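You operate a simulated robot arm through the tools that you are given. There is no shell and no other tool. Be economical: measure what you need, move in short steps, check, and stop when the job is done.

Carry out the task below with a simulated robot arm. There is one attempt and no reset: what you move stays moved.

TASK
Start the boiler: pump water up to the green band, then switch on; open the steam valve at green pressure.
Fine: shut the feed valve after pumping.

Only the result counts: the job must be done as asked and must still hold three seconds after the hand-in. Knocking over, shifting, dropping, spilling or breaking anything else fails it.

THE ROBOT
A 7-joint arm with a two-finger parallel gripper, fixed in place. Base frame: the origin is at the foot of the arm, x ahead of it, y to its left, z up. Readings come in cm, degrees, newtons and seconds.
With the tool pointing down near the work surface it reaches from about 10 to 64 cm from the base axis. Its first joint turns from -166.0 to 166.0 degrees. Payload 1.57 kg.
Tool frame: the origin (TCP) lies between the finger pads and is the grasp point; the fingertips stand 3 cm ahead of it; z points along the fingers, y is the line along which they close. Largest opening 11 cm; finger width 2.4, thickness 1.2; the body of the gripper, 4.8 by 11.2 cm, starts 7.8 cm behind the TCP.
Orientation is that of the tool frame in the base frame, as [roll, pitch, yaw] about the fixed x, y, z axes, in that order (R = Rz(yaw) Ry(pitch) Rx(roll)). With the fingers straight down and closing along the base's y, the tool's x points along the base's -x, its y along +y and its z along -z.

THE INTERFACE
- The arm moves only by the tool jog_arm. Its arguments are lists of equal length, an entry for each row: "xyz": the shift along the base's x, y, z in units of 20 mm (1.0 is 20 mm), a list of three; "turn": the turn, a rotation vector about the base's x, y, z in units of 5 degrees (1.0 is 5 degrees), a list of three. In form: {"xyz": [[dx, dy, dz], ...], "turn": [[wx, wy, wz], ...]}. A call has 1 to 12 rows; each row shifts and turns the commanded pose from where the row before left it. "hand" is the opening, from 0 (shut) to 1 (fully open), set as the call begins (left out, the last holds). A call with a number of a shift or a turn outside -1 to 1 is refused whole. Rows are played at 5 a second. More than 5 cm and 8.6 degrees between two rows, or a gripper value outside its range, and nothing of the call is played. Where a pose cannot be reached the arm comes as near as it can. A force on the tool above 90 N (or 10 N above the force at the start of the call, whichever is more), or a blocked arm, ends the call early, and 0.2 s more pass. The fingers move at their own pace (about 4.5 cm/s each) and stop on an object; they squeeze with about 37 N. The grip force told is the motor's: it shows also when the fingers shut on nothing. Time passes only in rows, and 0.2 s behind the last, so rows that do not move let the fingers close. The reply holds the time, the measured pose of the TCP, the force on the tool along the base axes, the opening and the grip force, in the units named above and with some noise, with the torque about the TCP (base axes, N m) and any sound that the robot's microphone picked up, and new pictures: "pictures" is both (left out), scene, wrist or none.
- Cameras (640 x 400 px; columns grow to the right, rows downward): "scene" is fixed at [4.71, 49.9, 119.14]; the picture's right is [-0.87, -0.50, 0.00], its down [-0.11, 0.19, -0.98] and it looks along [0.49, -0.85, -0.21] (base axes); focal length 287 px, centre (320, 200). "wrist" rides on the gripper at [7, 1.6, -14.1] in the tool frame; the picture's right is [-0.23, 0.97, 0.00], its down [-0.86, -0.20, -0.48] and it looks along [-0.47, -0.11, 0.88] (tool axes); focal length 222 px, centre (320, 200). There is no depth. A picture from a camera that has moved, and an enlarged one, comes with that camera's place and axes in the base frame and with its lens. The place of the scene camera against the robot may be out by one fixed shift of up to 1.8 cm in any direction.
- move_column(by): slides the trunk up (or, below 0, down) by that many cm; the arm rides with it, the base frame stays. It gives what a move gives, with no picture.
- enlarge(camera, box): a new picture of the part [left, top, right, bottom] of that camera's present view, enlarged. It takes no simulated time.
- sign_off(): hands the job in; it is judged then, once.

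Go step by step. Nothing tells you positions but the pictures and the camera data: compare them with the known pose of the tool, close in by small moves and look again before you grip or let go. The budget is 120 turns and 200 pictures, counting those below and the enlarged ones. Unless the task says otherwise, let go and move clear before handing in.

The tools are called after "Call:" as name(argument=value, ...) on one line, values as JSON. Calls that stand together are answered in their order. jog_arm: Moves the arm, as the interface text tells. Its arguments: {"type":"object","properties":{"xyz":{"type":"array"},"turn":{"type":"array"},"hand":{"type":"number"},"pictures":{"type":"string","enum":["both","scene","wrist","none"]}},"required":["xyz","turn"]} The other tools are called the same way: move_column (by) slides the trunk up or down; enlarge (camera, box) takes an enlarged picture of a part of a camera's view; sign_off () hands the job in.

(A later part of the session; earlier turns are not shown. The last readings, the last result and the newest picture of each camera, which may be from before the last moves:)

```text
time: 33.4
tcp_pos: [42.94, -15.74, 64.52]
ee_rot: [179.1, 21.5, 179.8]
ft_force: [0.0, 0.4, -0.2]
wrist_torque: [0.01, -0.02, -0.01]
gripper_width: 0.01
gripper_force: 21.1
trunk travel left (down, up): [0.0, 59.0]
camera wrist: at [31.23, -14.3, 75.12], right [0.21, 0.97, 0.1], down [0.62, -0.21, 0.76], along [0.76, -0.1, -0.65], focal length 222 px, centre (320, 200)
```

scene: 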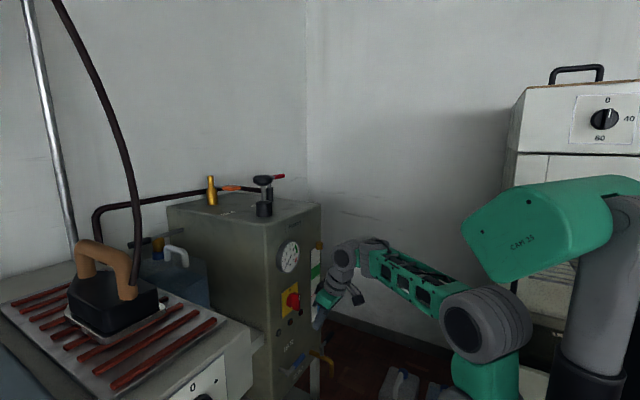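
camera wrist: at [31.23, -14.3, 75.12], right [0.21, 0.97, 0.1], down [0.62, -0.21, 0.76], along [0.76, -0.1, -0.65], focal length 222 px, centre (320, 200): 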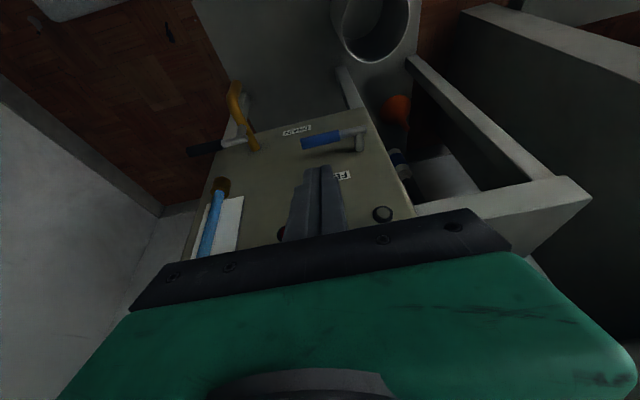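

Lever confirmed: pivot about (50.5, -10.2, 48.3), tip at y ≈ -18.3. I'll bring the fingertips just above the grip's outer part.

Call:
jog_arm(xyz=[[0.5, -0.1, -0.8], [0.5, -0.1, -0.8], [0.5, -0.1, -0.8], [0.5, -0.1, -0.8], [0.5, 0, -0.8], [0.5, 0, -0.8]], turn=[[0, 0, 0], [0, 0, 0], [0, 0, 0], [0, 0, 0], [0, 0, 0], [0, 0, 0]])

Call:
enlarge(camera="scene", box=[250, 290, 350, 390])

```text
time: 34.8
tcp_pos: [48.93, -16.47, 54.9]
ee_rot: [179.2, 21.6, 179.8]
ft_force: [0.3, -0.1, -0.6]
wrist_torque: [0.0, -0.02, 0.02]
gripper_width: 0.01
gripper_force: 21.1
trunk travel left (down, up): [0.0, 59.0]
camera wrist: at [37.27, -15.04, 65.62], right [0.21, 0.97, 0.1], down [0.62, -0.21, 0.76], along [0.76, -0.1, -0.65], focal length 222 px, centre (320, 200)
```

scene: 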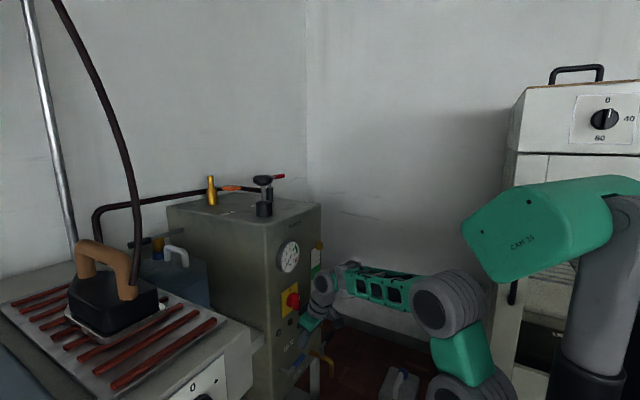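
wrist: 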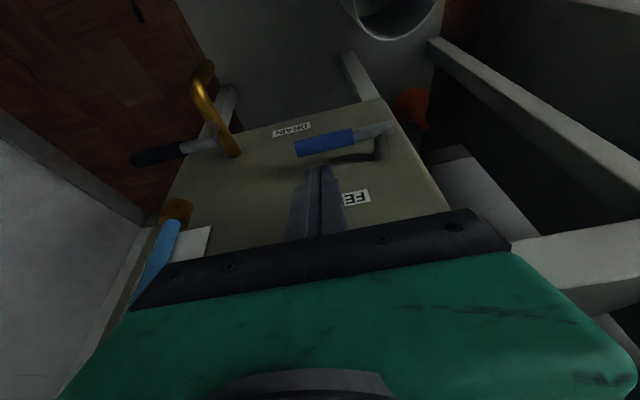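

```text
4.00 times, centred on (300, 340) of scene
camera zoom: at [4.71, 49.9, 119.14], right [-0.87, -0.5, 0.0], down [-0.11, 0.19, -0.98], along [0.49, -0.85, -0.21], focal length 1148 px, centre (400, -360)
```

zoom: 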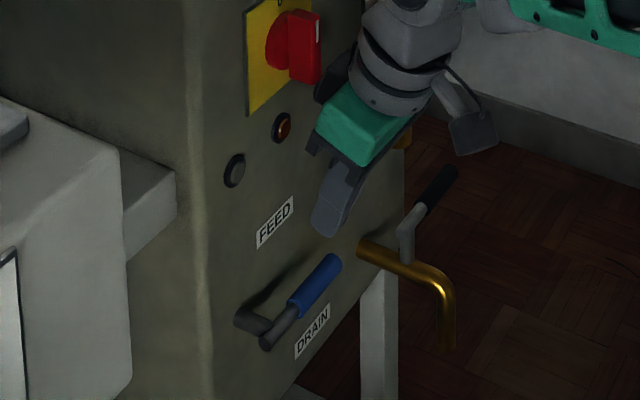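

The tips are right over the lever. I'll push down gently.

Call:
jog_arm(xyz=[[0, 0, -0.5], [0, 0, -0.4], [0, 0, -0.4], [0, 0, -0.4], [0, 0, -0.4]], turn=[[0, 0, 0], [0, 0, 0], [0, 0, 0], [0, 0, 0], [0, 0, 0]], pictures="wrist")

Call:
enlarge(camera="scene", box=[250, 290, 350, 390])

```text
time: 36.0
tcp_pos: [48.87, -16.54, 50.78]
ee_rot: [179.2, 21.6, 179.9]
ft_force: [-0.3, 1.2, 0.3]
wrist_torque: [0.01, -0.02, 0.0]
gripper_width: 0.01
gripper_force: 21.2
trunk travel left (down, up): [0.0, 59.0]
camera wrist: at [37.24, -15.04, 61.36], right [0.21, 0.97, 0.1], down [0.62, -0.21, 0.76], along [0.76, -0.1, -0.65], focal length 222 px, centre (320, 200)
```

wrist: 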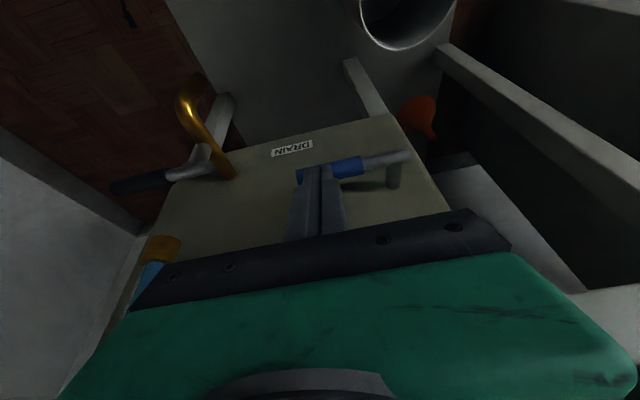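

```text
4.00 times, centred on (300, 340) of scene
camera zoom: at [4.71, 49.9, 119.14], right [-0.87, -0.5, 0.0], down [-0.11, 0.19, -0.98], along [0.49, -0.85, -0.21], focal length 1148 px, centre (400, -360)
```

zoom: 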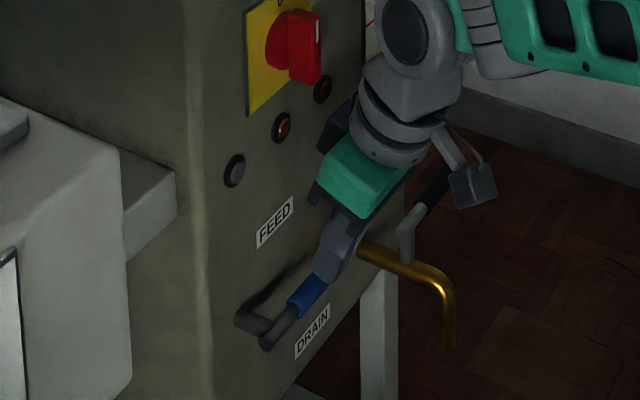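

No contact yet. I'll continue down a bit.

Call:
jog_arm(xyz=[[0, 0, -0.3], [0, 0, -0.3], [0, 0, -0.3]], turn=[[0, 0, 0], [0, 0, 0], [0, 0, 0]], pictures="none")

Call:
enlarge(camera="scene", box=[270, 320, 330, 380])

Call:
enlarge(camera="wrist", box=[260, 120, 420, 240])

```text
time: 36.8
tcp_pos: [49.12, -16.71, 50.32]
ee_rot: [179.7, 22.6, -179.8]
ft_force: [-44.2, 10.5, 51.2]
wrist_torque: [0.58, 0.6, -0.12]
gripper_width: 0.01
gripper_force: 21.4
trunk travel left (down, up): [0.0, 59.0]
stopped in row 3: the force on the tool passed its limit at 97 N (the readings are from after the stop); the commanded pose is now the measured one
```

```text
6.67 times, centred on (300, 350) of scene
camera zoom: at [4.71, 49.9, 119.14], right [-0.87, -0.5, 0.0], down [-0.11, 0.19, -0.98], along [0.49, -0.85, -0.21], focal length 1914 px, centre (453, -800)
```

zoom: 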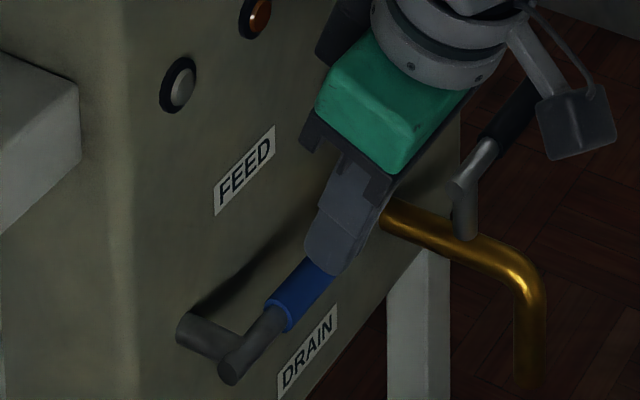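

```text
3.33 times, centred on (340, 180) of wrist
camera zoom: at [37.22, -15.08, 60.75], right [0.21, 0.97, 0.09], down [0.61, -0.2, 0.77], along [0.77, -0.1, -0.63], focal length 740 px, centre (253, 267)
```

zoom: 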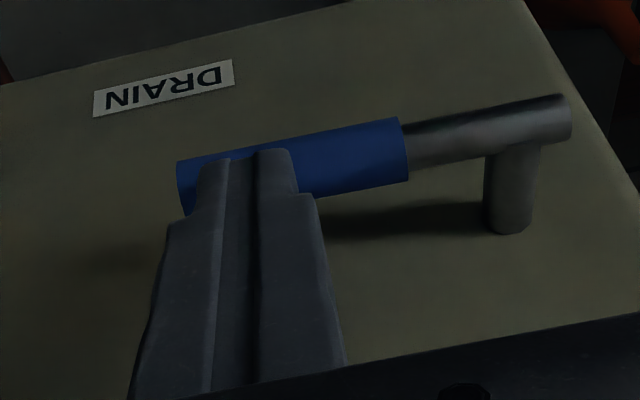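

Pushing down is blocked (end stop), so the lever must turn upward. I'll back off and rotate the gripper 90° about its own axis so the fingers straddle the lever in x, letting me lift it along its arc.

Call:
jog_arm(xyz=[[0, 0, 0.5], [-0.5, 0, 1], [-1, 0, 1], [-1, 0, 1], [-1, 0, 0.5], [-0.5, 0, 0]], turn=[[0, 0, 0], [0, 0, 0], [0, 0, 0], [0, 0, 0], [0, 0, 0], [0, 0, 0]], pictures="none")

Call:
jog_arm(xyz=[[0, 0, 0], [0, 0, 0], [0, 0, 0], [0, 0, 0], [0, 0, 0], [0, 0, 0], [0, 0, 0], [0, 0, 0], [0, 0, 0]], turn=[[0.37, 0, -0.92], [0.37, 0, -0.92], [0.37, 0, -0.92], [0.37, 0, -0.92], [0.37, 0, -0.92], [0.37, 0, -0.92], [0.37, 0, -0.92], [0.37, 0, -0.92], [0.37, 0, -0.92]], pictures="none")

Call:
jog_arm(xyz=[[0, 0, 0], [0, 0, 0], [0, 0, 0], [0, 0, 0], [0, 0, 0], [0, 0, 0], [0, 0, 0], [0, 0, 0], [0, 0, 0]], turn=[[0.37, 0, -0.92], [0.37, 0, -0.92], [0.37, 0, -0.92], [0.37, 0, -0.92], [0.37, 0, -0.92], [0.37, 0, -0.92], [0.37, 0, -0.92], [0.37, 0, -0.92], [0.37, 0, -0.92]])

```text
time: 38.2
tcp_pos: [41.26, -16.71, 57.59]
ee_rot: [179.4, 22.1, 180.0]
ft_force: [-0.4, 0.1, 0.3]
wrist_torque: [0.0, 0.02, 0.03]
gripper_width: 0.03
gripper_force: 21.0
trunk travel left (down, up): [0.0, 59.0]
```

```text
time: 40.2
tcp_pos: [41.25, -16.75, 57.75]
ee_rot: [163.7, 15.6, 133.1]
ft_force: [0.3, 0.1, -1.4]
wrist_torque: [-0.01, 0.0, 0.01]
gripper_width: 0.0
gripper_force: 21.4
trunk travel left (down, up): [0.0, 59.0]
```

```text
time: 42.2
tcp_pos: [41.26, -16.49, 57.76]
ee_rot: [157.5, 0.5, 90.6]
ft_force: [0.5, 0.4, 0.1]
wrist_torque: [0.0, 0.02, 0.03]
gripper_width: 0.0
gripper_force: 21.2
trunk travel left (down, up): [0.0, 59.0]
camera wrist: at [37.23, -9.52, 71.35], right [0.9, -0.21, 0.37], down [-0.36, -0.86, 0.37], along [0.24, -0.47, -0.85], focal length 222 px, centre (320, 200)
```

scene: 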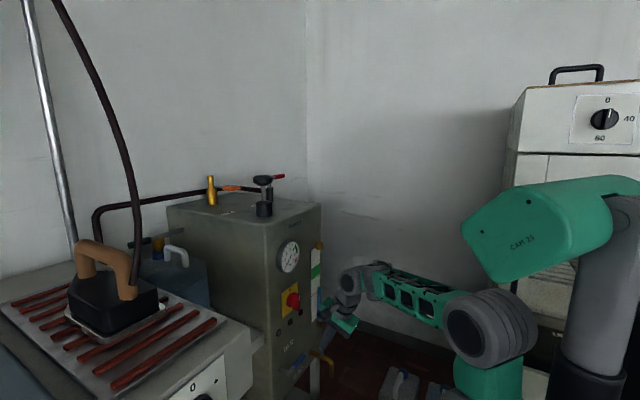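
wrist: 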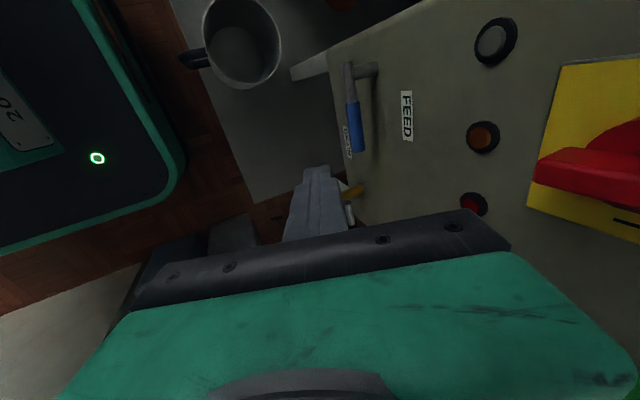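

Good view of the lever. I'll open to about 3.5 cm and move to a pre-grasp along the tool axis.

Call:
jog_arm(xyz=[[0.5, 0.2, 0], [0.5, 0.2, 0], [0.5, 0.2, 0], [0.5, 0.1, 0], [0.5, 0, 0]], turn=[[0, 0, 0], [0, 0, 0], [0, 0, 0], [0, 0, 0], [0, 0, 0]], hand=0.32)

Call:
enlarge(camera="scene", box=[270, 310, 340, 380])

```text
time: 43.4
tcp_pos: [46.27, -15.24, 57.84]
ee_rot: [157.5, 0.4, 90.7]
ft_force: [-0.5, -0.4, 0.3]
wrist_torque: [-0.03, -0.01, 0.0]
gripper_width: 3.51
gripper_force: 0.1
trunk travel left (down, up): [0.0, 59.0]
camera wrist: at [42.26, -8.16, 71.37], right [0.9, -0.21, 0.37], down [-0.36, -0.86, 0.37], along [0.24, -0.47, -0.85], focal length 222 px, centre (320, 200)
```

scene: 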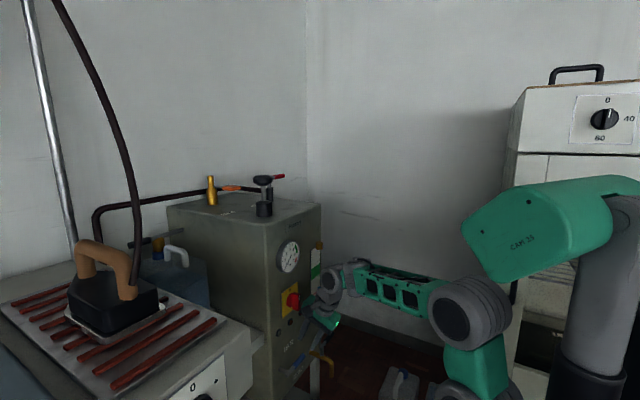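
wrist: 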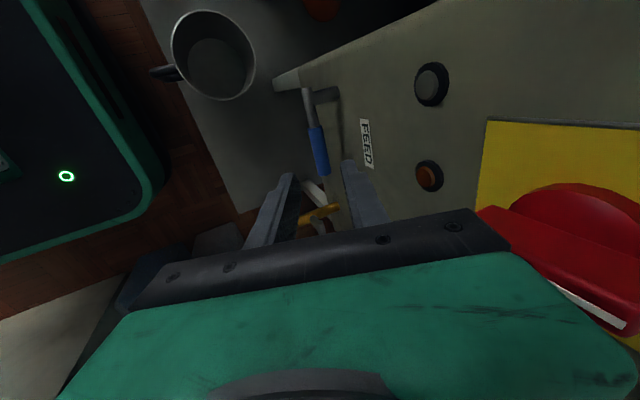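

```text
5.71 times, centred on (305, 345) of scene
camera zoom: at [4.71, 49.9, 119.14], right [-0.87, -0.5, 0.0], down [-0.11, 0.19, -0.98], along [0.49, -0.85, -0.21], focal length 1641 px, centre (406, -629)
```

zoom: 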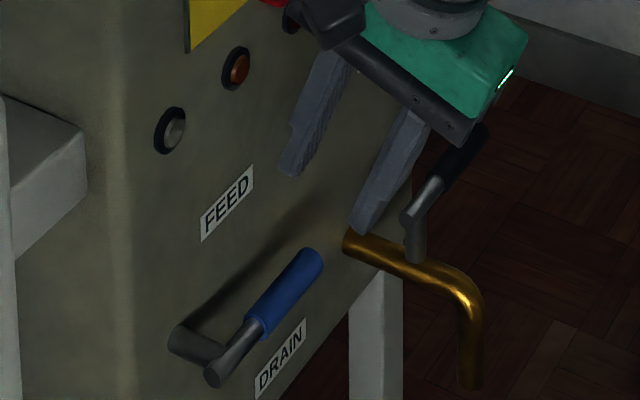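

Fingers straddle the lever line correctly. I'll advance along the tool axis in two parts.

Call:
jog_arm(xyz=[[0.28, 0, -0.72], [0.28, 0, -0.72], [0.28, 0, -0.72], [0.28, 0, -0.72]], turn=[[0, 0, 0], [0, 0, 0], [0, 0, 0], [0, 0, 0]], pictures="wrist")

Call:
enlarge(camera="scene", box=[260, 290, 350, 380])

```text
time: 44.4
tcp_pos: [48.48, -15.32, 51.97]
ee_rot: [157.5, 0.5, 90.7]
ft_force: [-0.9, 0.3, -1.0]
wrist_torque: [0.02, 0.01, -0.01]
gripper_width: 3.48
gripper_force: 0.1
trunk travel left (down, up): [0.0, 59.0]
camera wrist: at [44.48, -8.18, 65.6], right [0.9, -0.21, 0.38], down [-0.36, -0.86, 0.37], along [0.24, -0.47, -0.85], focal length 222 px, centre (320, 200)
```

wrist: 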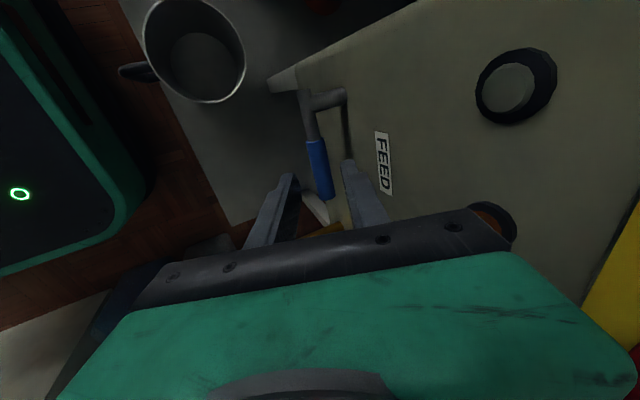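

```text
4.44 times, centred on (305, 335) of scene
camera zoom: at [4.71, 49.9, 119.14], right [-0.87, -0.5, 0.0], down [-0.11, 0.19, -0.98], along [0.49, -0.85, -0.21], focal length 1276 px, centre (387, -400)
```

zoom: 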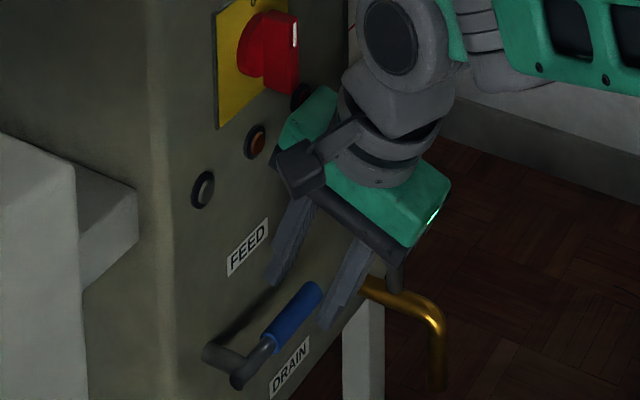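

I'll do the last bit of the approach and check for contact before closing.

Call:
jog_arm(xyz=[[0.2, 0, -0.6], [0.15, 0, -0.6]], turn=[[0, 0, 0], [0, 0, 0]], pictures="none")

Call:
enlarge(camera="wrist", box=[240, 60, 400, 240])

Call:
enlarge(camera="scene", box=[260, 290, 350, 380])

```text
time: 45.0
tcp_pos: [49.18, -15.2, 49.5]
ee_rot: [157.5, 0.6, 90.7]
ft_force: [0.1, 0.4, 1.0]
wrist_torque: [0.03, -0.01, -0.01]
gripper_width: 3.52
gripper_force: 0.1
trunk travel left (down, up): [0.0, 59.0]
```

```text
2.22 times, centred on (320, 150) of wrist
camera zoom: at [45.2, -8.13, 63.13], right [0.9, -0.21, 0.37], down [-0.36, -0.86, 0.37], along [0.24, -0.47, -0.85], focal length 494 px, centre (320, 311)
```

zoom: 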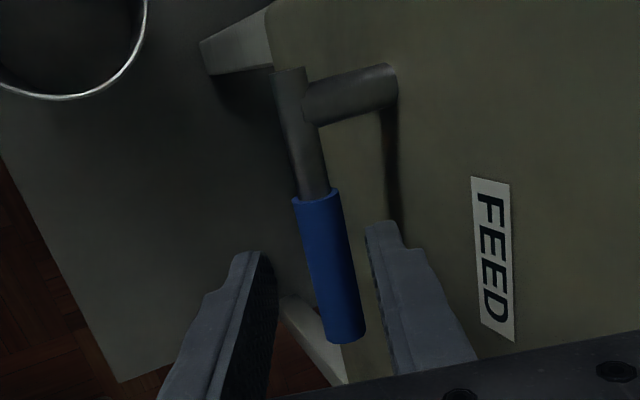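

```text
4.44 times, centred on (305, 335) of scene
camera zoom: at [4.71, 49.9, 119.14], right [-0.87, -0.5, 0.0], down [-0.11, 0.19, -0.98], along [0.49, -0.85, -0.21], focal length 1276 px, centre (387, -400)
```

zoom: 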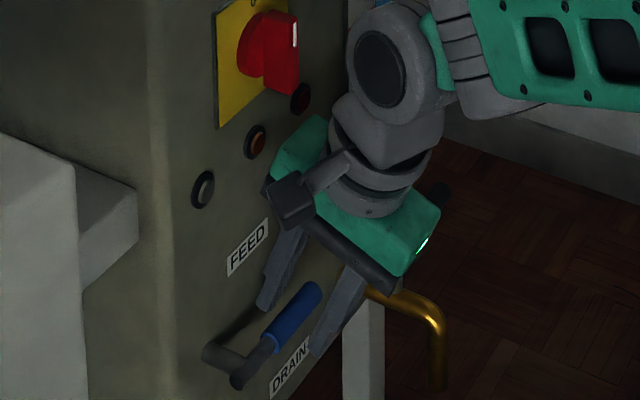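

The lever is between the fingers, slightly toward the far one. I'll nudge and close.

Call:
jog_arm(xyz=[[0.2, 0, -0.2]], turn=[[0, 0, 0]], pictures="none")

Call:
jog_arm(xyz=[[0, 0, 0], [0, 0, 0], [0, 0, 0]], turn=[[0, 0, 0], [0, 0, 0], [0, 0, 0]], hand=0.1, pictures="none")

Call:
enlarge(camera="wrist", box=[240, 60, 400, 240])

```text
time: 45.4
tcp_pos: [49.67, -15.18, 49.18]
ee_rot: [157.5, 0.4, 90.7]
ft_force: [0.3, -0.5, 0.2]
wrist_torque: [-0.02, -0.03, 0.01]
gripper_width: 3.53
gripper_force: 0.0
trunk travel left (down, up): [0.0, 59.0]
```

```text
time: 46.2
tcp_pos: [49.71, -15.17, 49.29]
ee_rot: [157.3, 0.6, 90.6]
ft_force: [9.8, 0.2, 1.2]
wrist_torque: [0.11, -0.22, -0.59]
gripper_width: 1.68
gripper_force: 28.1
trunk travel left (down, up): [0.0, 59.0]
```

```text
2.22 times, centred on (320, 150) of wrist
camera zoom: at [45.66, -8.11, 62.84], right [0.9, -0.21, 0.38], down [-0.36, -0.86, 0.37], along [0.24, -0.47, -0.85], focal length 494 px, centre (320, 311)
```

zoom: 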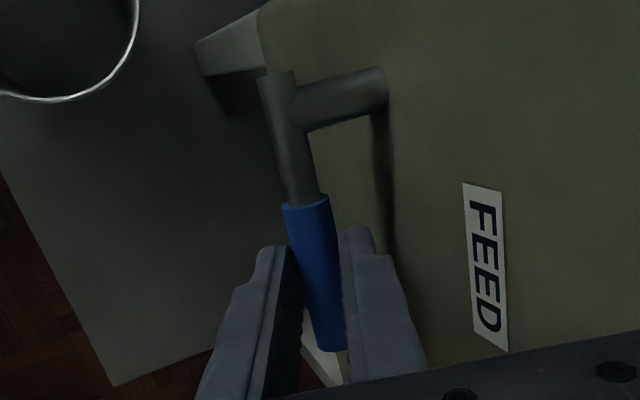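

Lever gripped (1.7 cm). I'll lift it along an arc about the pivot.

Call:
jog_arm(xyz=[[0, 0.02, 0.43], [0, 0.13, 0.42], [0, 0.2, 0.4]], turn=[[0, 0, 0], [0, 0, 0], [0, 0, 0]], pictures="none")

Call:
enlarge(camera="wrist", box=[240, 60, 400, 240])

```text
time: 47.0
tcp_pos: [49.61, -14.57, 51.69]
ee_rot: [157.5, 0.6, 90.8]
ft_force: [0.5, -0.6, 0.8]
wrist_torque: [-0.14, -0.03, -0.03]
gripper_width: 1.08
gripper_force: 0.0
trunk travel left (down, up): [0.0, 59.0]
```

```text
2.22 times, centred on (320, 150) of wrist
camera zoom: at [45.58, -7.44, 65.36], right [0.9, -0.21, 0.38], down [-0.36, -0.86, 0.37], along [0.24, -0.47, -0.85], focal length 494 px, centre (320, 311)
```

zoom: 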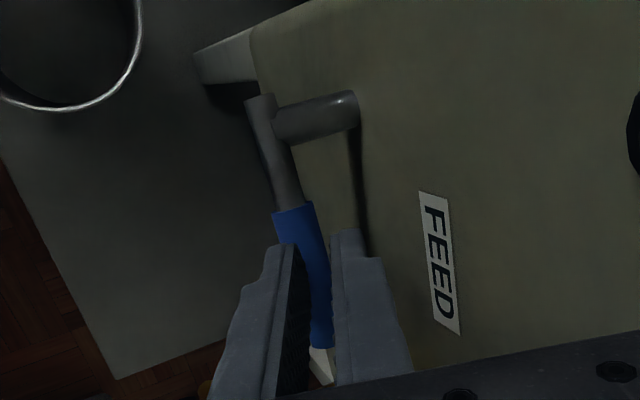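

The grip was too shallow (lever is lower, z ≈ 46.8) and slipped off. I'll re-grip deeper with full squeeze.

Call:
jog_arm(xyz=[[0, 0, 0], [0, -0.3, 0], [0.05, 0, -0.6], [0.05, 0, -0.6], [0.05, 0, -0.6]], turn=[[0, 0, 0], [0, 0, 0], [0, 0, 0], [0, 0, 0], [0, 0, 0]], hand=0.27, pictures="none")

Call:
enlarge(camera="scene", box=[260, 300, 340, 380])

Call:
enlarge(camera="wrist", box=[240, 60, 400, 240])

```text
time: 48.2
tcp_pos: [49.84, -15.12, 48.11]
ee_rot: [157.5, 0.6, 90.6]
ft_force: [0.2, -1.0, 0.1]
wrist_torque: [-0.01, -0.01, -0.01]
gripper_width: 2.99
gripper_force: 0.1
trunk travel left (down, up): [0.0, 59.0]
```

```text
5.00 times, centred on (300, 340) of scene
camera zoom: at [4.71, 49.9, 119.14], right [-0.87, -0.5, 0.0], down [-0.11, 0.19, -0.98], along [0.49, -0.85, -0.21], focal length 1436 px, centre (420, -500)
```

zoom: 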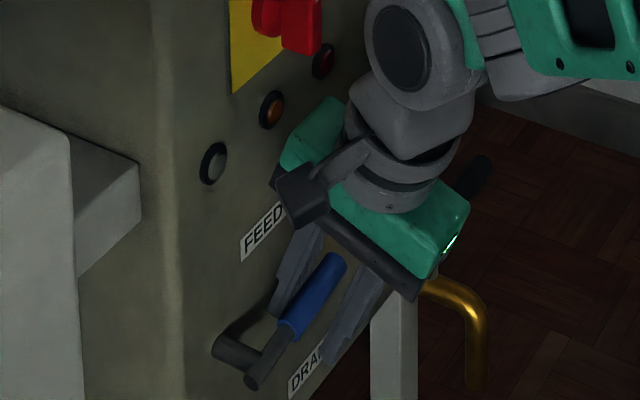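

```text
2.22 times, centred on (320, 150) of wrist
camera zoom: at [45.87, -8.09, 61.66], right [0.9, -0.21, 0.37], down [-0.36, -0.86, 0.37], along [0.24, -0.47, -0.85], focal length 494 px, centre (320, 311)
```

zoom: 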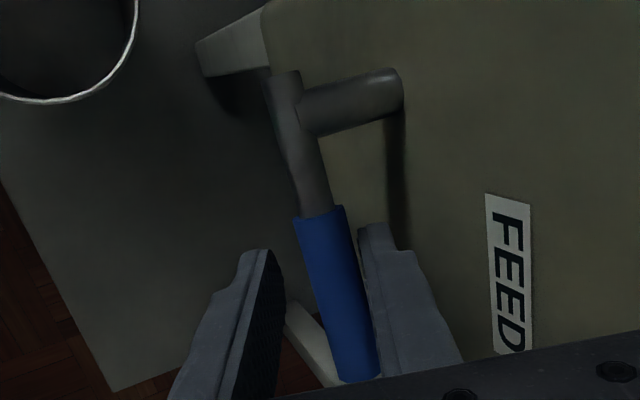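

The lever seems to have tilted up slightly, so upward is right. I'll squeeze and lift along the arc.

Call:
jog_arm(xyz=[[0.05, 0, 0], [0, 0, 0], [0, 0, 0], [0, 0.05, 0.4], [0, 0.1, 0.4], [0, 0.15, 0.4]], turn=[[0, 0, 0], [0, 0, 0], [0, 0, 0], [0, 0, 0], [0, 0, 0], [0, 0, 0]], hand=0, pictures="none")

Call:
enlarge(camera="scene", box=[260, 300, 340, 380])

Call:
enlarge(camera="wrist", box=[240, 60, 400, 240])

```text
time: 49.6
tcp_pos: [49.91, -14.76, 50.13]
ee_rot: [157.9, 0.5, 90.4]
ft_force: [17.3, -13.1, -12.3]
wrist_torque: [-0.91, -0.09, 0.53]
gripper_width: 1.85
gripper_force: 33.2
trunk travel left (down, up): [0.0, 59.0]
```

```text
5.00 times, centred on (300, 340) of scene
camera zoom: at [4.71, 49.9, 119.14], right [-0.87, -0.5, 0.0], down [-0.11, 0.19, -0.98], along [0.49, -0.85, -0.21], focal length 1436 px, centre (420, -500)
```

zoom: 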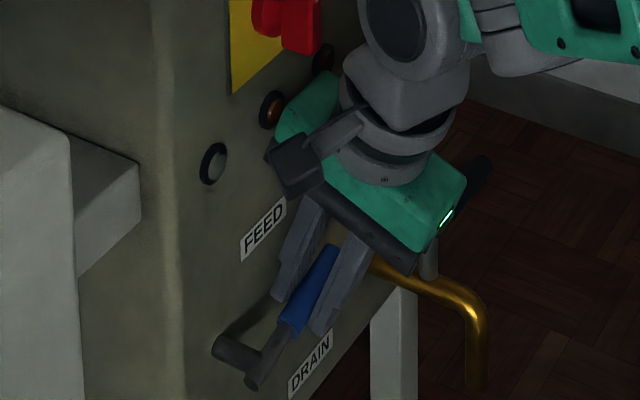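

```text
2.22 times, centred on (320, 150) of wrist
camera zoom: at [45.94, -7.6, 63.81], right [0.9, -0.22, 0.37], down [-0.36, -0.85, 0.38], along [0.23, -0.47, -0.85], focal length 494 px, centre (320, 311)
```

zoom: 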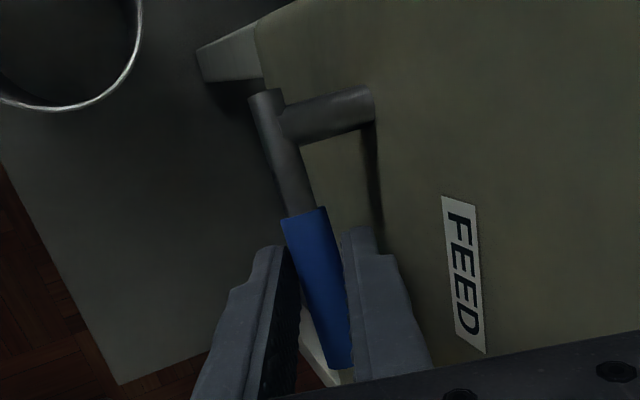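

It's moving with the grip. I'll continue along the arc toward vertical.

Call:
jog_arm(xyz=[[0, 0.2, 0.4], [0, 0.35, 0.4], [0, 0.35, 0.3], [0, 0.4, 0.25]], turn=[[0, 0, 0], [0, 0, 0], [0, 0, 0], [0, 0, 0]], pictures="none")

Call:
enlarge(camera="scene", box=[260, 300, 340, 380])

Call:
enlarge(camera="wrist", box=[240, 60, 400, 240])

```text
time: 50.6
tcp_pos: [49.42, -11.63, 52.81]
ee_rot: [158.2, 0.2, 90.7]
ft_force: [-84.3, 7.8, -20.0]
wrist_torque: [-0.25, -10.89, -1.78]
gripper_width: 0.0
gripper_force: 21.4
trunk travel left (down, up): [0.0, 59.0]
```

```text
5.00 times, centred on (300, 340) of scene
camera zoom: at [4.71, 49.9, 119.14], right [-0.87, -0.5, 0.0], down [-0.11, 0.19, -0.98], along [0.49, -0.85, -0.21], focal length 1436 px, centre (420, -500)
```

zoom: 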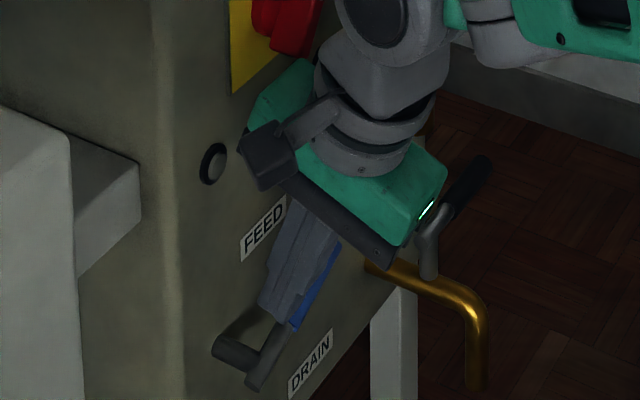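

```text
2.22 times, centred on (320, 150) of wrist
camera zoom: at [45.58, -4.6, 66.57], right [0.91, -0.21, 0.36], down [-0.35, -0.86, 0.37], along [0.23, -0.47, -0.85], focal length 494 px, centre (320, 311)
```

zoom: 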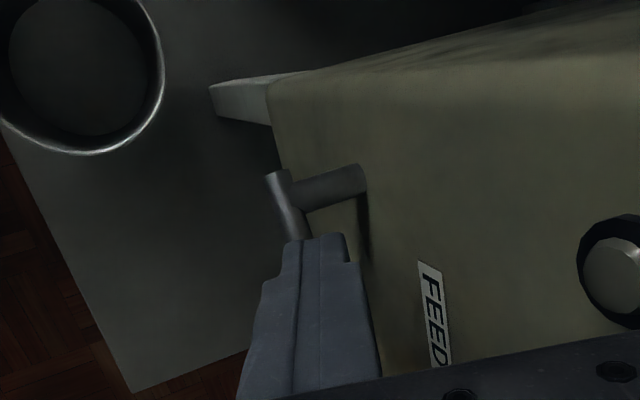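

It slipped, and the hand body pressed on a lamp (force -x). I'll back off at once and inspect.

Call:
jog_arm(xyz=[[-0.5, 0, 0.1], [-0.5, 0, 0.5], [-0.5, 0, 0.5], [-0.5, 0, 0.5], [-0.5, 0, 0.5]], turn=[[0, 0, 0], [0, 0, 0], [0, 0, 0], [0, 0, 0], [0, 0, 0]])

Call:
enlarge(camera="scene", box=[260, 300, 340, 380])

Call:
enlarge(camera="wrist", box=[240, 60, 500, 240])

```text
time: 51.8
tcp_pos: [44.95, -11.81, 57.31]
ee_rot: [157.5, 0.6, 90.6]
ft_force: [0.6, -0.1, -0.1]
wrist_torque: [0.0, 0.0, -0.05]
gripper_width: 0.01
gripper_force: 21.6
trunk travel left (down, up): [0.0, 59.0]
camera wrist: at [40.94, -4.82, 71.0], right [0.9, -0.21, 0.38], down [-0.36, -0.86, 0.37], along [0.24, -0.47, -0.85], focal length 222 px, centre (320, 200)
```

scene: 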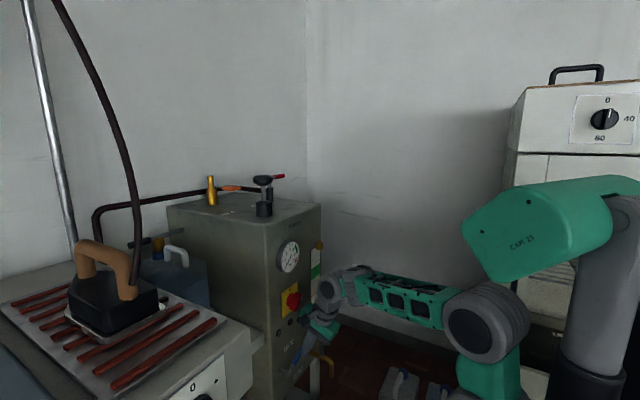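
wrist: 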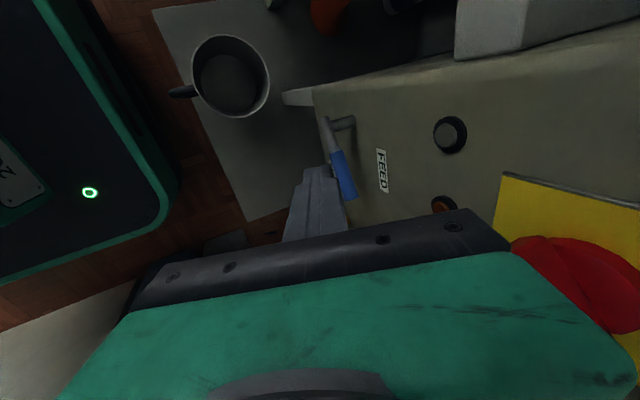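

```text
5.00 times, centred on (300, 340) of scene
camera zoom: at [4.71, 49.9, 119.14], right [-0.87, -0.5, 0.0], down [-0.11, 0.19, -0.98], along [0.49, -0.85, -0.21], focal length 1436 px, centre (420, -500)
```

zoom: 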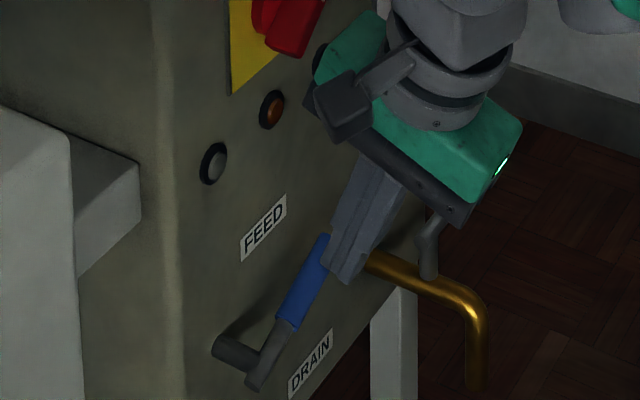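

```text
2.22 times, centred on (370, 150) of wrist
camera zoom: at [40.94, -4.82, 71.0], right [0.9, -0.21, 0.38], down [-0.36, -0.86, 0.37], along [0.24, -0.47, -0.85], focal length 494 px, centre (209, 311)
```

zoom: 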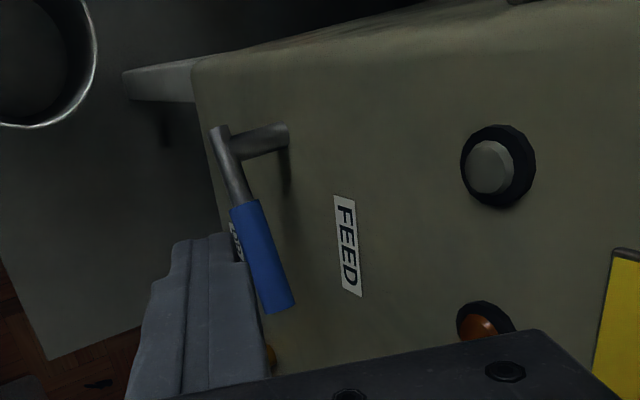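

The red switch knob looks different, so I need to check whether it was bumped.

Call:
enlarge(camera="scene", box=[265, 230, 335, 340])

```text
3.64 times, centred on (300, 285) of scene
camera zoom: at [4.71, 49.9, 119.14], right [-0.87, -0.5, 0.0], down [-0.11, 0.19, -0.98], along [0.49, -0.85, -0.21], focal length 1044 px, centre (393, -109)
```

zoom: 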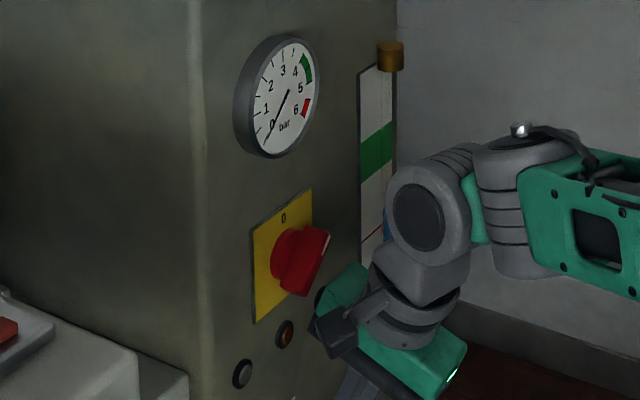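

The hand body nudged the switch knob part-way; it must go back to 0 before anything else. I'll back away, rotate the gripper to its former orientation, and rise beside the knob.

Call:
jog_arm(xyz=[[-1, 0, 0], [-1, 0, 0], [0, 0, 0.5], [0, -0.5, 0.5], [0, -0.5, 0.5], [0, -0.5, 0.5], [0, -0.5, 0.5], [0, -0.5, 0.5], [0, 0, 0.5]], turn=[[-0.37, 0, 0.92], [-0.37, 0, 0.92], [-0.37, 0, 0.92], [-0.37, 0, 0.92], [-0.37, 0, 0.92], [-0.37, 0, 0.92], [-0.37, 0, 0.92], [-0.37, 0, 0.92], [-0.37, 0, 0.92]], pictures="none")

Call:
jog_arm(xyz=[[0, -0.5, 1], [0, -0.5, 1], [0, -0.5, 1], [0, -0.5, 1], [0, -0.5, 0.5], [0, 0, 0], [0, 0, 0], [0, 0, 0], [0, 0, 0]], turn=[[-0.37, 0, 0.92], [-0.37, 0, 0.92], [-0.37, 0, 0.92], [-0.37, 0, 0.92], [-0.37, 0, 0.92], [-0.37, 0, 0.92], [-0.37, 0, 0.92], [-0.37, 0, 0.92], [-0.37, 0, 0.92]])

Call:
enlarge(camera="scene", box=[265, 230, 335, 340])

Call:
enlarge(camera="wrist", box=[240, 60, 440, 240])

```text
time: 53.8
tcp_pos: [40.98, -16.84, 64.27]
ee_rot: [163.6, 15.7, 133.2]
ft_force: [0.2, -0.4, 0.5]
wrist_torque: [0.0, -0.01, 0.0]
gripper_width: 0.0
gripper_force: 21.1
trunk travel left (down, up): [0.0, 59.0]
```

```text
time: 55.8
tcp_pos: [40.9, -21.94, 73.36]
ee_rot: [179.6, 22.3, -179.9]
ft_force: [-0.1, 1.2, 0.2]
wrist_torque: [-0.03, 0.01, 0.0]
gripper_width: 0.0
gripper_force: 21.4
trunk travel left (down, up): [0.0, 59.0]
camera wrist: at [29.15, -20.4, 83.85], right [0.2, 0.97, 0.09], down [0.61, -0.2, 0.76], along [0.76, -0.1, -0.64], focal length 222 px, centre (320, 200)
```

scene: 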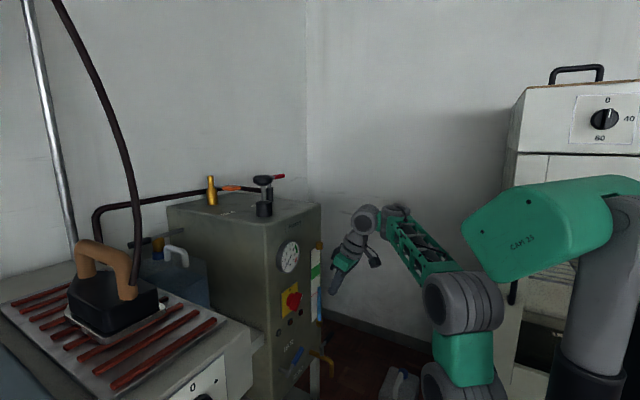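
wrist: 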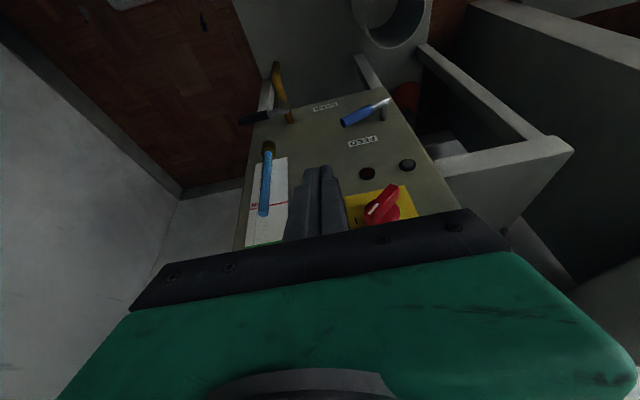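

```text
3.64 times, centred on (300, 285) of scene
camera zoom: at [4.71, 49.9, 119.14], right [-0.87, -0.5, 0.0], down [-0.11, 0.19, -0.98], along [0.49, -0.85, -0.21], focal length 1044 px, centre (393, -109)
```

zoom: 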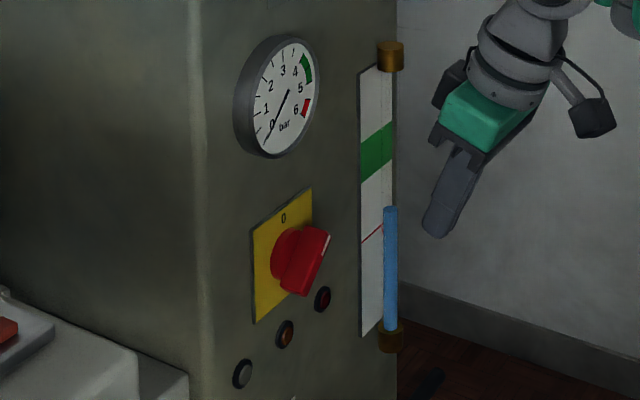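

```text
2.22 times, centred on (340, 150) of wrist
camera zoom: at [29.15, -20.4, 83.85], right [0.2, 0.97, 0.09], down [0.61, -0.2, 0.76], along [0.76, -0.1, -0.64], focal length 494 px, centre (276, 311)
```

zoom: 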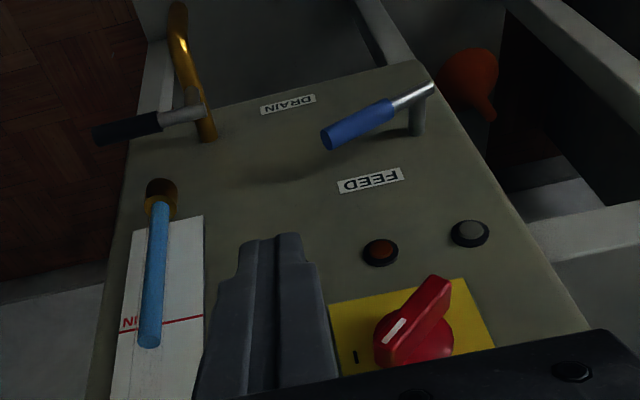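

The knob is at about (51, -15.9, 67.9), turned ~48° toward I; lamps are off and the level is unchanged. I'll place closed fingertips on its -y side near the top and push it back to 0.

Call:
jog_arm(xyz=[[0.7, 0, -0.2], [0.7, 0, -0.2], [0.7, 0, -0.2], [0.7, 0.2, -0.2], [0.7, 0.2, -0.15], [0.7, 0.2, -0.15], [0.1, 0.1, 0]], turn=[[0, 0, 0], [0, 0, 0], [0, 0, 0], [0, 0, 0], [0, 0, 0], [0, 0, 0], [0, 0, 0]], pictures="none")

Call:
enlarge(camera="scene", box=[265, 250, 335, 320])

Call:
enlarge(camera="wrist", box=[260, 90, 440, 240])

```text
time: 57.4
tcp_pos: [49.56, -20.58, 71.16]
ee_rot: [179.5, 22.3, -179.9]
ft_force: [0.4, -0.1, 0.3]
wrist_torque: [-0.03, 0.01, -0.01]
gripper_width: 0.0
gripper_force: 20.7
trunk travel left (down, up): [0.0, 59.0]
```

```text
5.71 times, centred on (300, 285) of scene
camera zoom: at [4.71, 49.9, 119.14], right [-0.87, -0.5, 0.0], down [-0.11, 0.19, -0.98], along [0.49, -0.85, -0.21], focal length 1641 px, centre (434, -286)
```

zoom: 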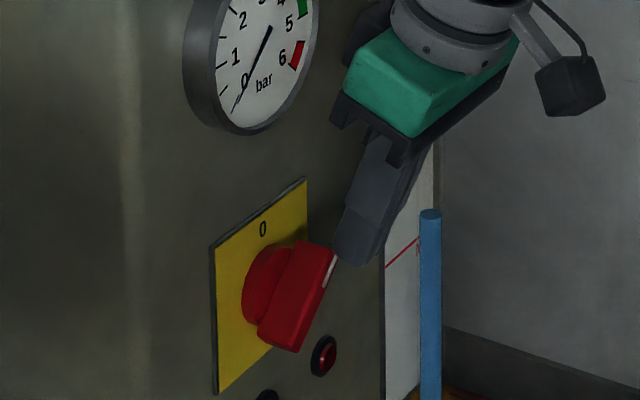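

```text
2.67 times, centred on (350, 165) of wrist
camera zoom: at [37.78, -19.02, 81.64], right [0.21, 0.97, 0.09], down [0.61, -0.2, 0.76], along [0.76, -0.1, -0.64], focal length 592 px, centre (240, 293)
```

zoom: 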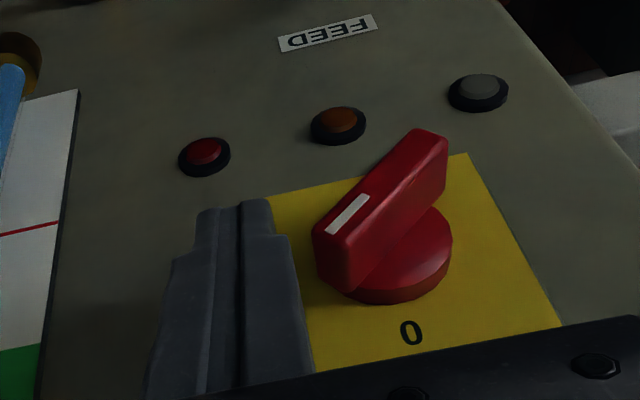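

Fingertip is beside the knob top. Pushing +y in small steps.

Call:
jog_arm(xyz=[[0, 0.35, 0], [0, 0.35, 0], [0, 0.35, 0], [0, 0.25, 0]], turn=[[0, 0, 0], [0, 0, 0], [0, 0, 0], [0, 0, 0]], pictures="none")

Call:
enlarge(camera="wrist", box=[260, 90, 440, 240])

```text
time: 58.4
tcp_pos: [49.47, -17.77, 70.99]
ee_rot: [179.4, 22.0, -179.8]
ft_force: [-0.3, 0.8, 0.1]
wrist_torque: [0.03, 0.04, 0.02]
gripper_width: 0.01
gripper_force: 21.5
trunk travel left (down, up): [0.0, 59.0]
```

```text
2.67 times, centred on (350, 165) of wrist
camera zoom: at [37.76, -16.31, 81.51], right [0.2, 0.97, 0.1], down [0.62, -0.2, 0.76], along [0.76, -0.1, -0.64], focal length 592 px, centre (240, 293)
```

zoom: 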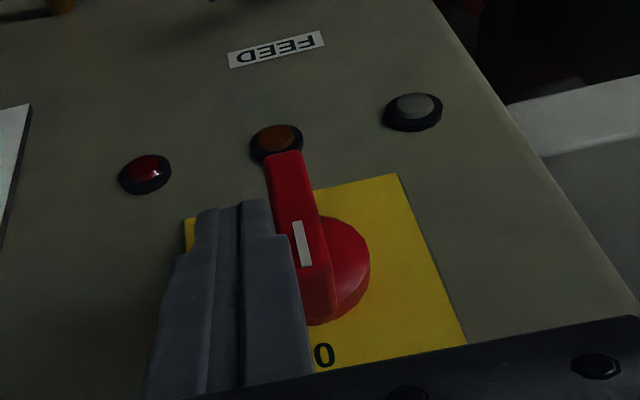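

The knob is back on 0. Now I'll retreat, lean the tool about 40° sideways, and lift the feed lever (now ~29° up) from below with closed fingers.

Call:
jog_arm(xyz=[[0, -0.3, 0], [-1, 0, 0], [-1, 0, 0], [-1, 0, 0], [-0.7, 0, -0.5], [0, -0.5, -0.5], [0, -0.5, -1], [0, -0.5, -1], [0, 0, -1], [0, 0, -1], [0, 0, -1]], turn=[[0, 0, 0], [0, 0, 0], [0, 0, 0], [0.5, 0, 0], [1, 0, 0], [1, 0, 0], [1, 0, 0], [1, 0, 0], [1, 0, 0], [1, 0, 0], [1, 0, 0]])

Call:
enlarge(camera="scene", box=[265, 250, 335, 320])

```text
time: 60.8
tcp_pos: [41.79, -20.87, 57.26]
ee_rot: [139.7, 17.4, 166.1]
ft_force: [0.4, 0.6, 0.0]
wrist_torque: [-0.04, -0.03, -0.01]
gripper_width: 0.0
gripper_force: 21.5
out of reach, approached as far as the arm can: row 10
trunk travel left (down, up): [0.0, 59.0]
camera wrist: at [30.01, -25.94, 66.52], right [0.21, 0.71, 0.67], down [0.61, -0.63, 0.48], along [0.76, 0.31, -0.57], focal length 222 px, centre (320, 200)
```

scene: 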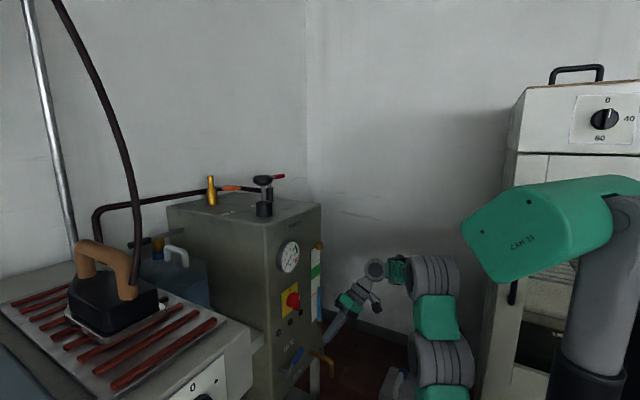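
wrist: 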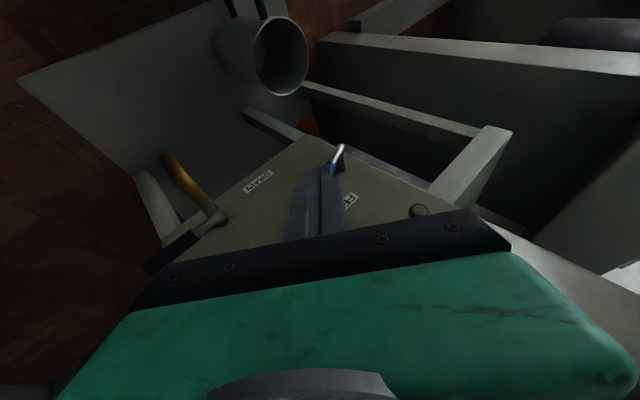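

```text
5.71 times, centred on (300, 285) of scene
camera zoom: at [4.71, 49.9, 119.14], right [-0.87, -0.5, 0.0], down [-0.11, 0.19, -0.98], along [0.49, -0.85, -0.21], focal length 1641 px, centre (434, -286)
```

zoom: 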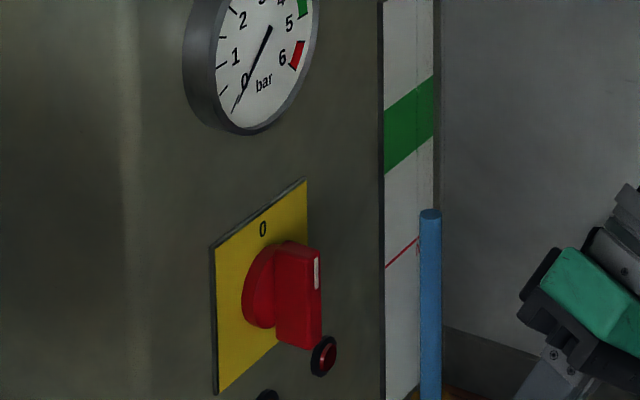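

Switch confirmed at 0. I'll move the fingertips below the lever's outer end.

Call:
jog_arm(xyz=[[1, 0, -0.5], [0.5, 0.2, -0.7], [0.5, 0.2, -0.8], [0.5, 0.1, -1], [0.5, 0, -1], [0.5, 0, -1], [0.5, 0, 0]], turn=[[0, 0, 0], [0, 0, 0], [0, 0, 0], [0, 0, 0], [0, 0, 0], [0, 0, 0], [0, 0, 0]], pictures="wrist")

Call:
enlarge(camera="scene", box=[260, 290, 350, 380])

```text
time: 62.4
tcp_pos: [49.83, -19.81, 47.39]
ee_rot: [139.8, 17.5, 166.2]
ft_force: [1.1, -0.6, -0.1]
wrist_torque: [-0.01, 0.02, -0.04]
gripper_width: 0.0
gripper_force: 20.7
trunk travel left (down, up): [0.0, 59.0]
camera wrist: at [38.03, -24.95, 56.52], right [0.21, 0.72, 0.67], down [0.61, -0.63, 0.48], along [0.76, 0.31, -0.57], focal length 222 px, centre (320, 200)
```

wrist: 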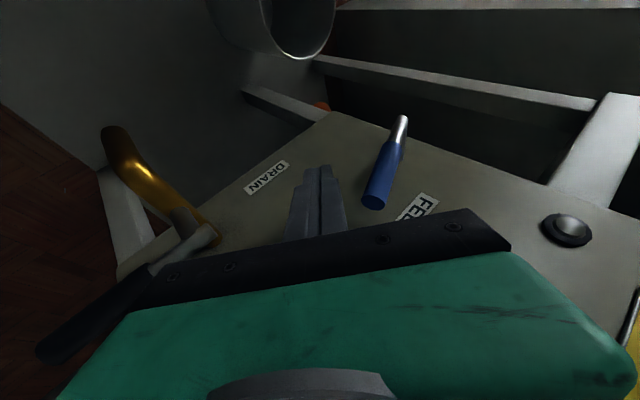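

```text
4.44 times, centred on (305, 335) of scene
camera zoom: at [4.71, 49.9, 119.14], right [-0.87, -0.5, 0.0], down [-0.11, 0.19, -0.98], along [0.49, -0.85, -0.21], focal length 1276 px, centre (387, -400)
```

zoom: 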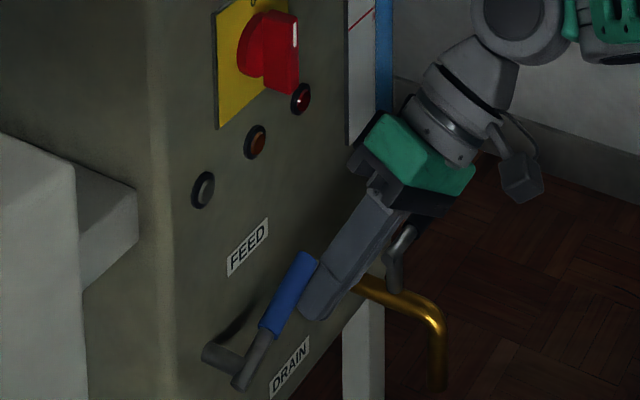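

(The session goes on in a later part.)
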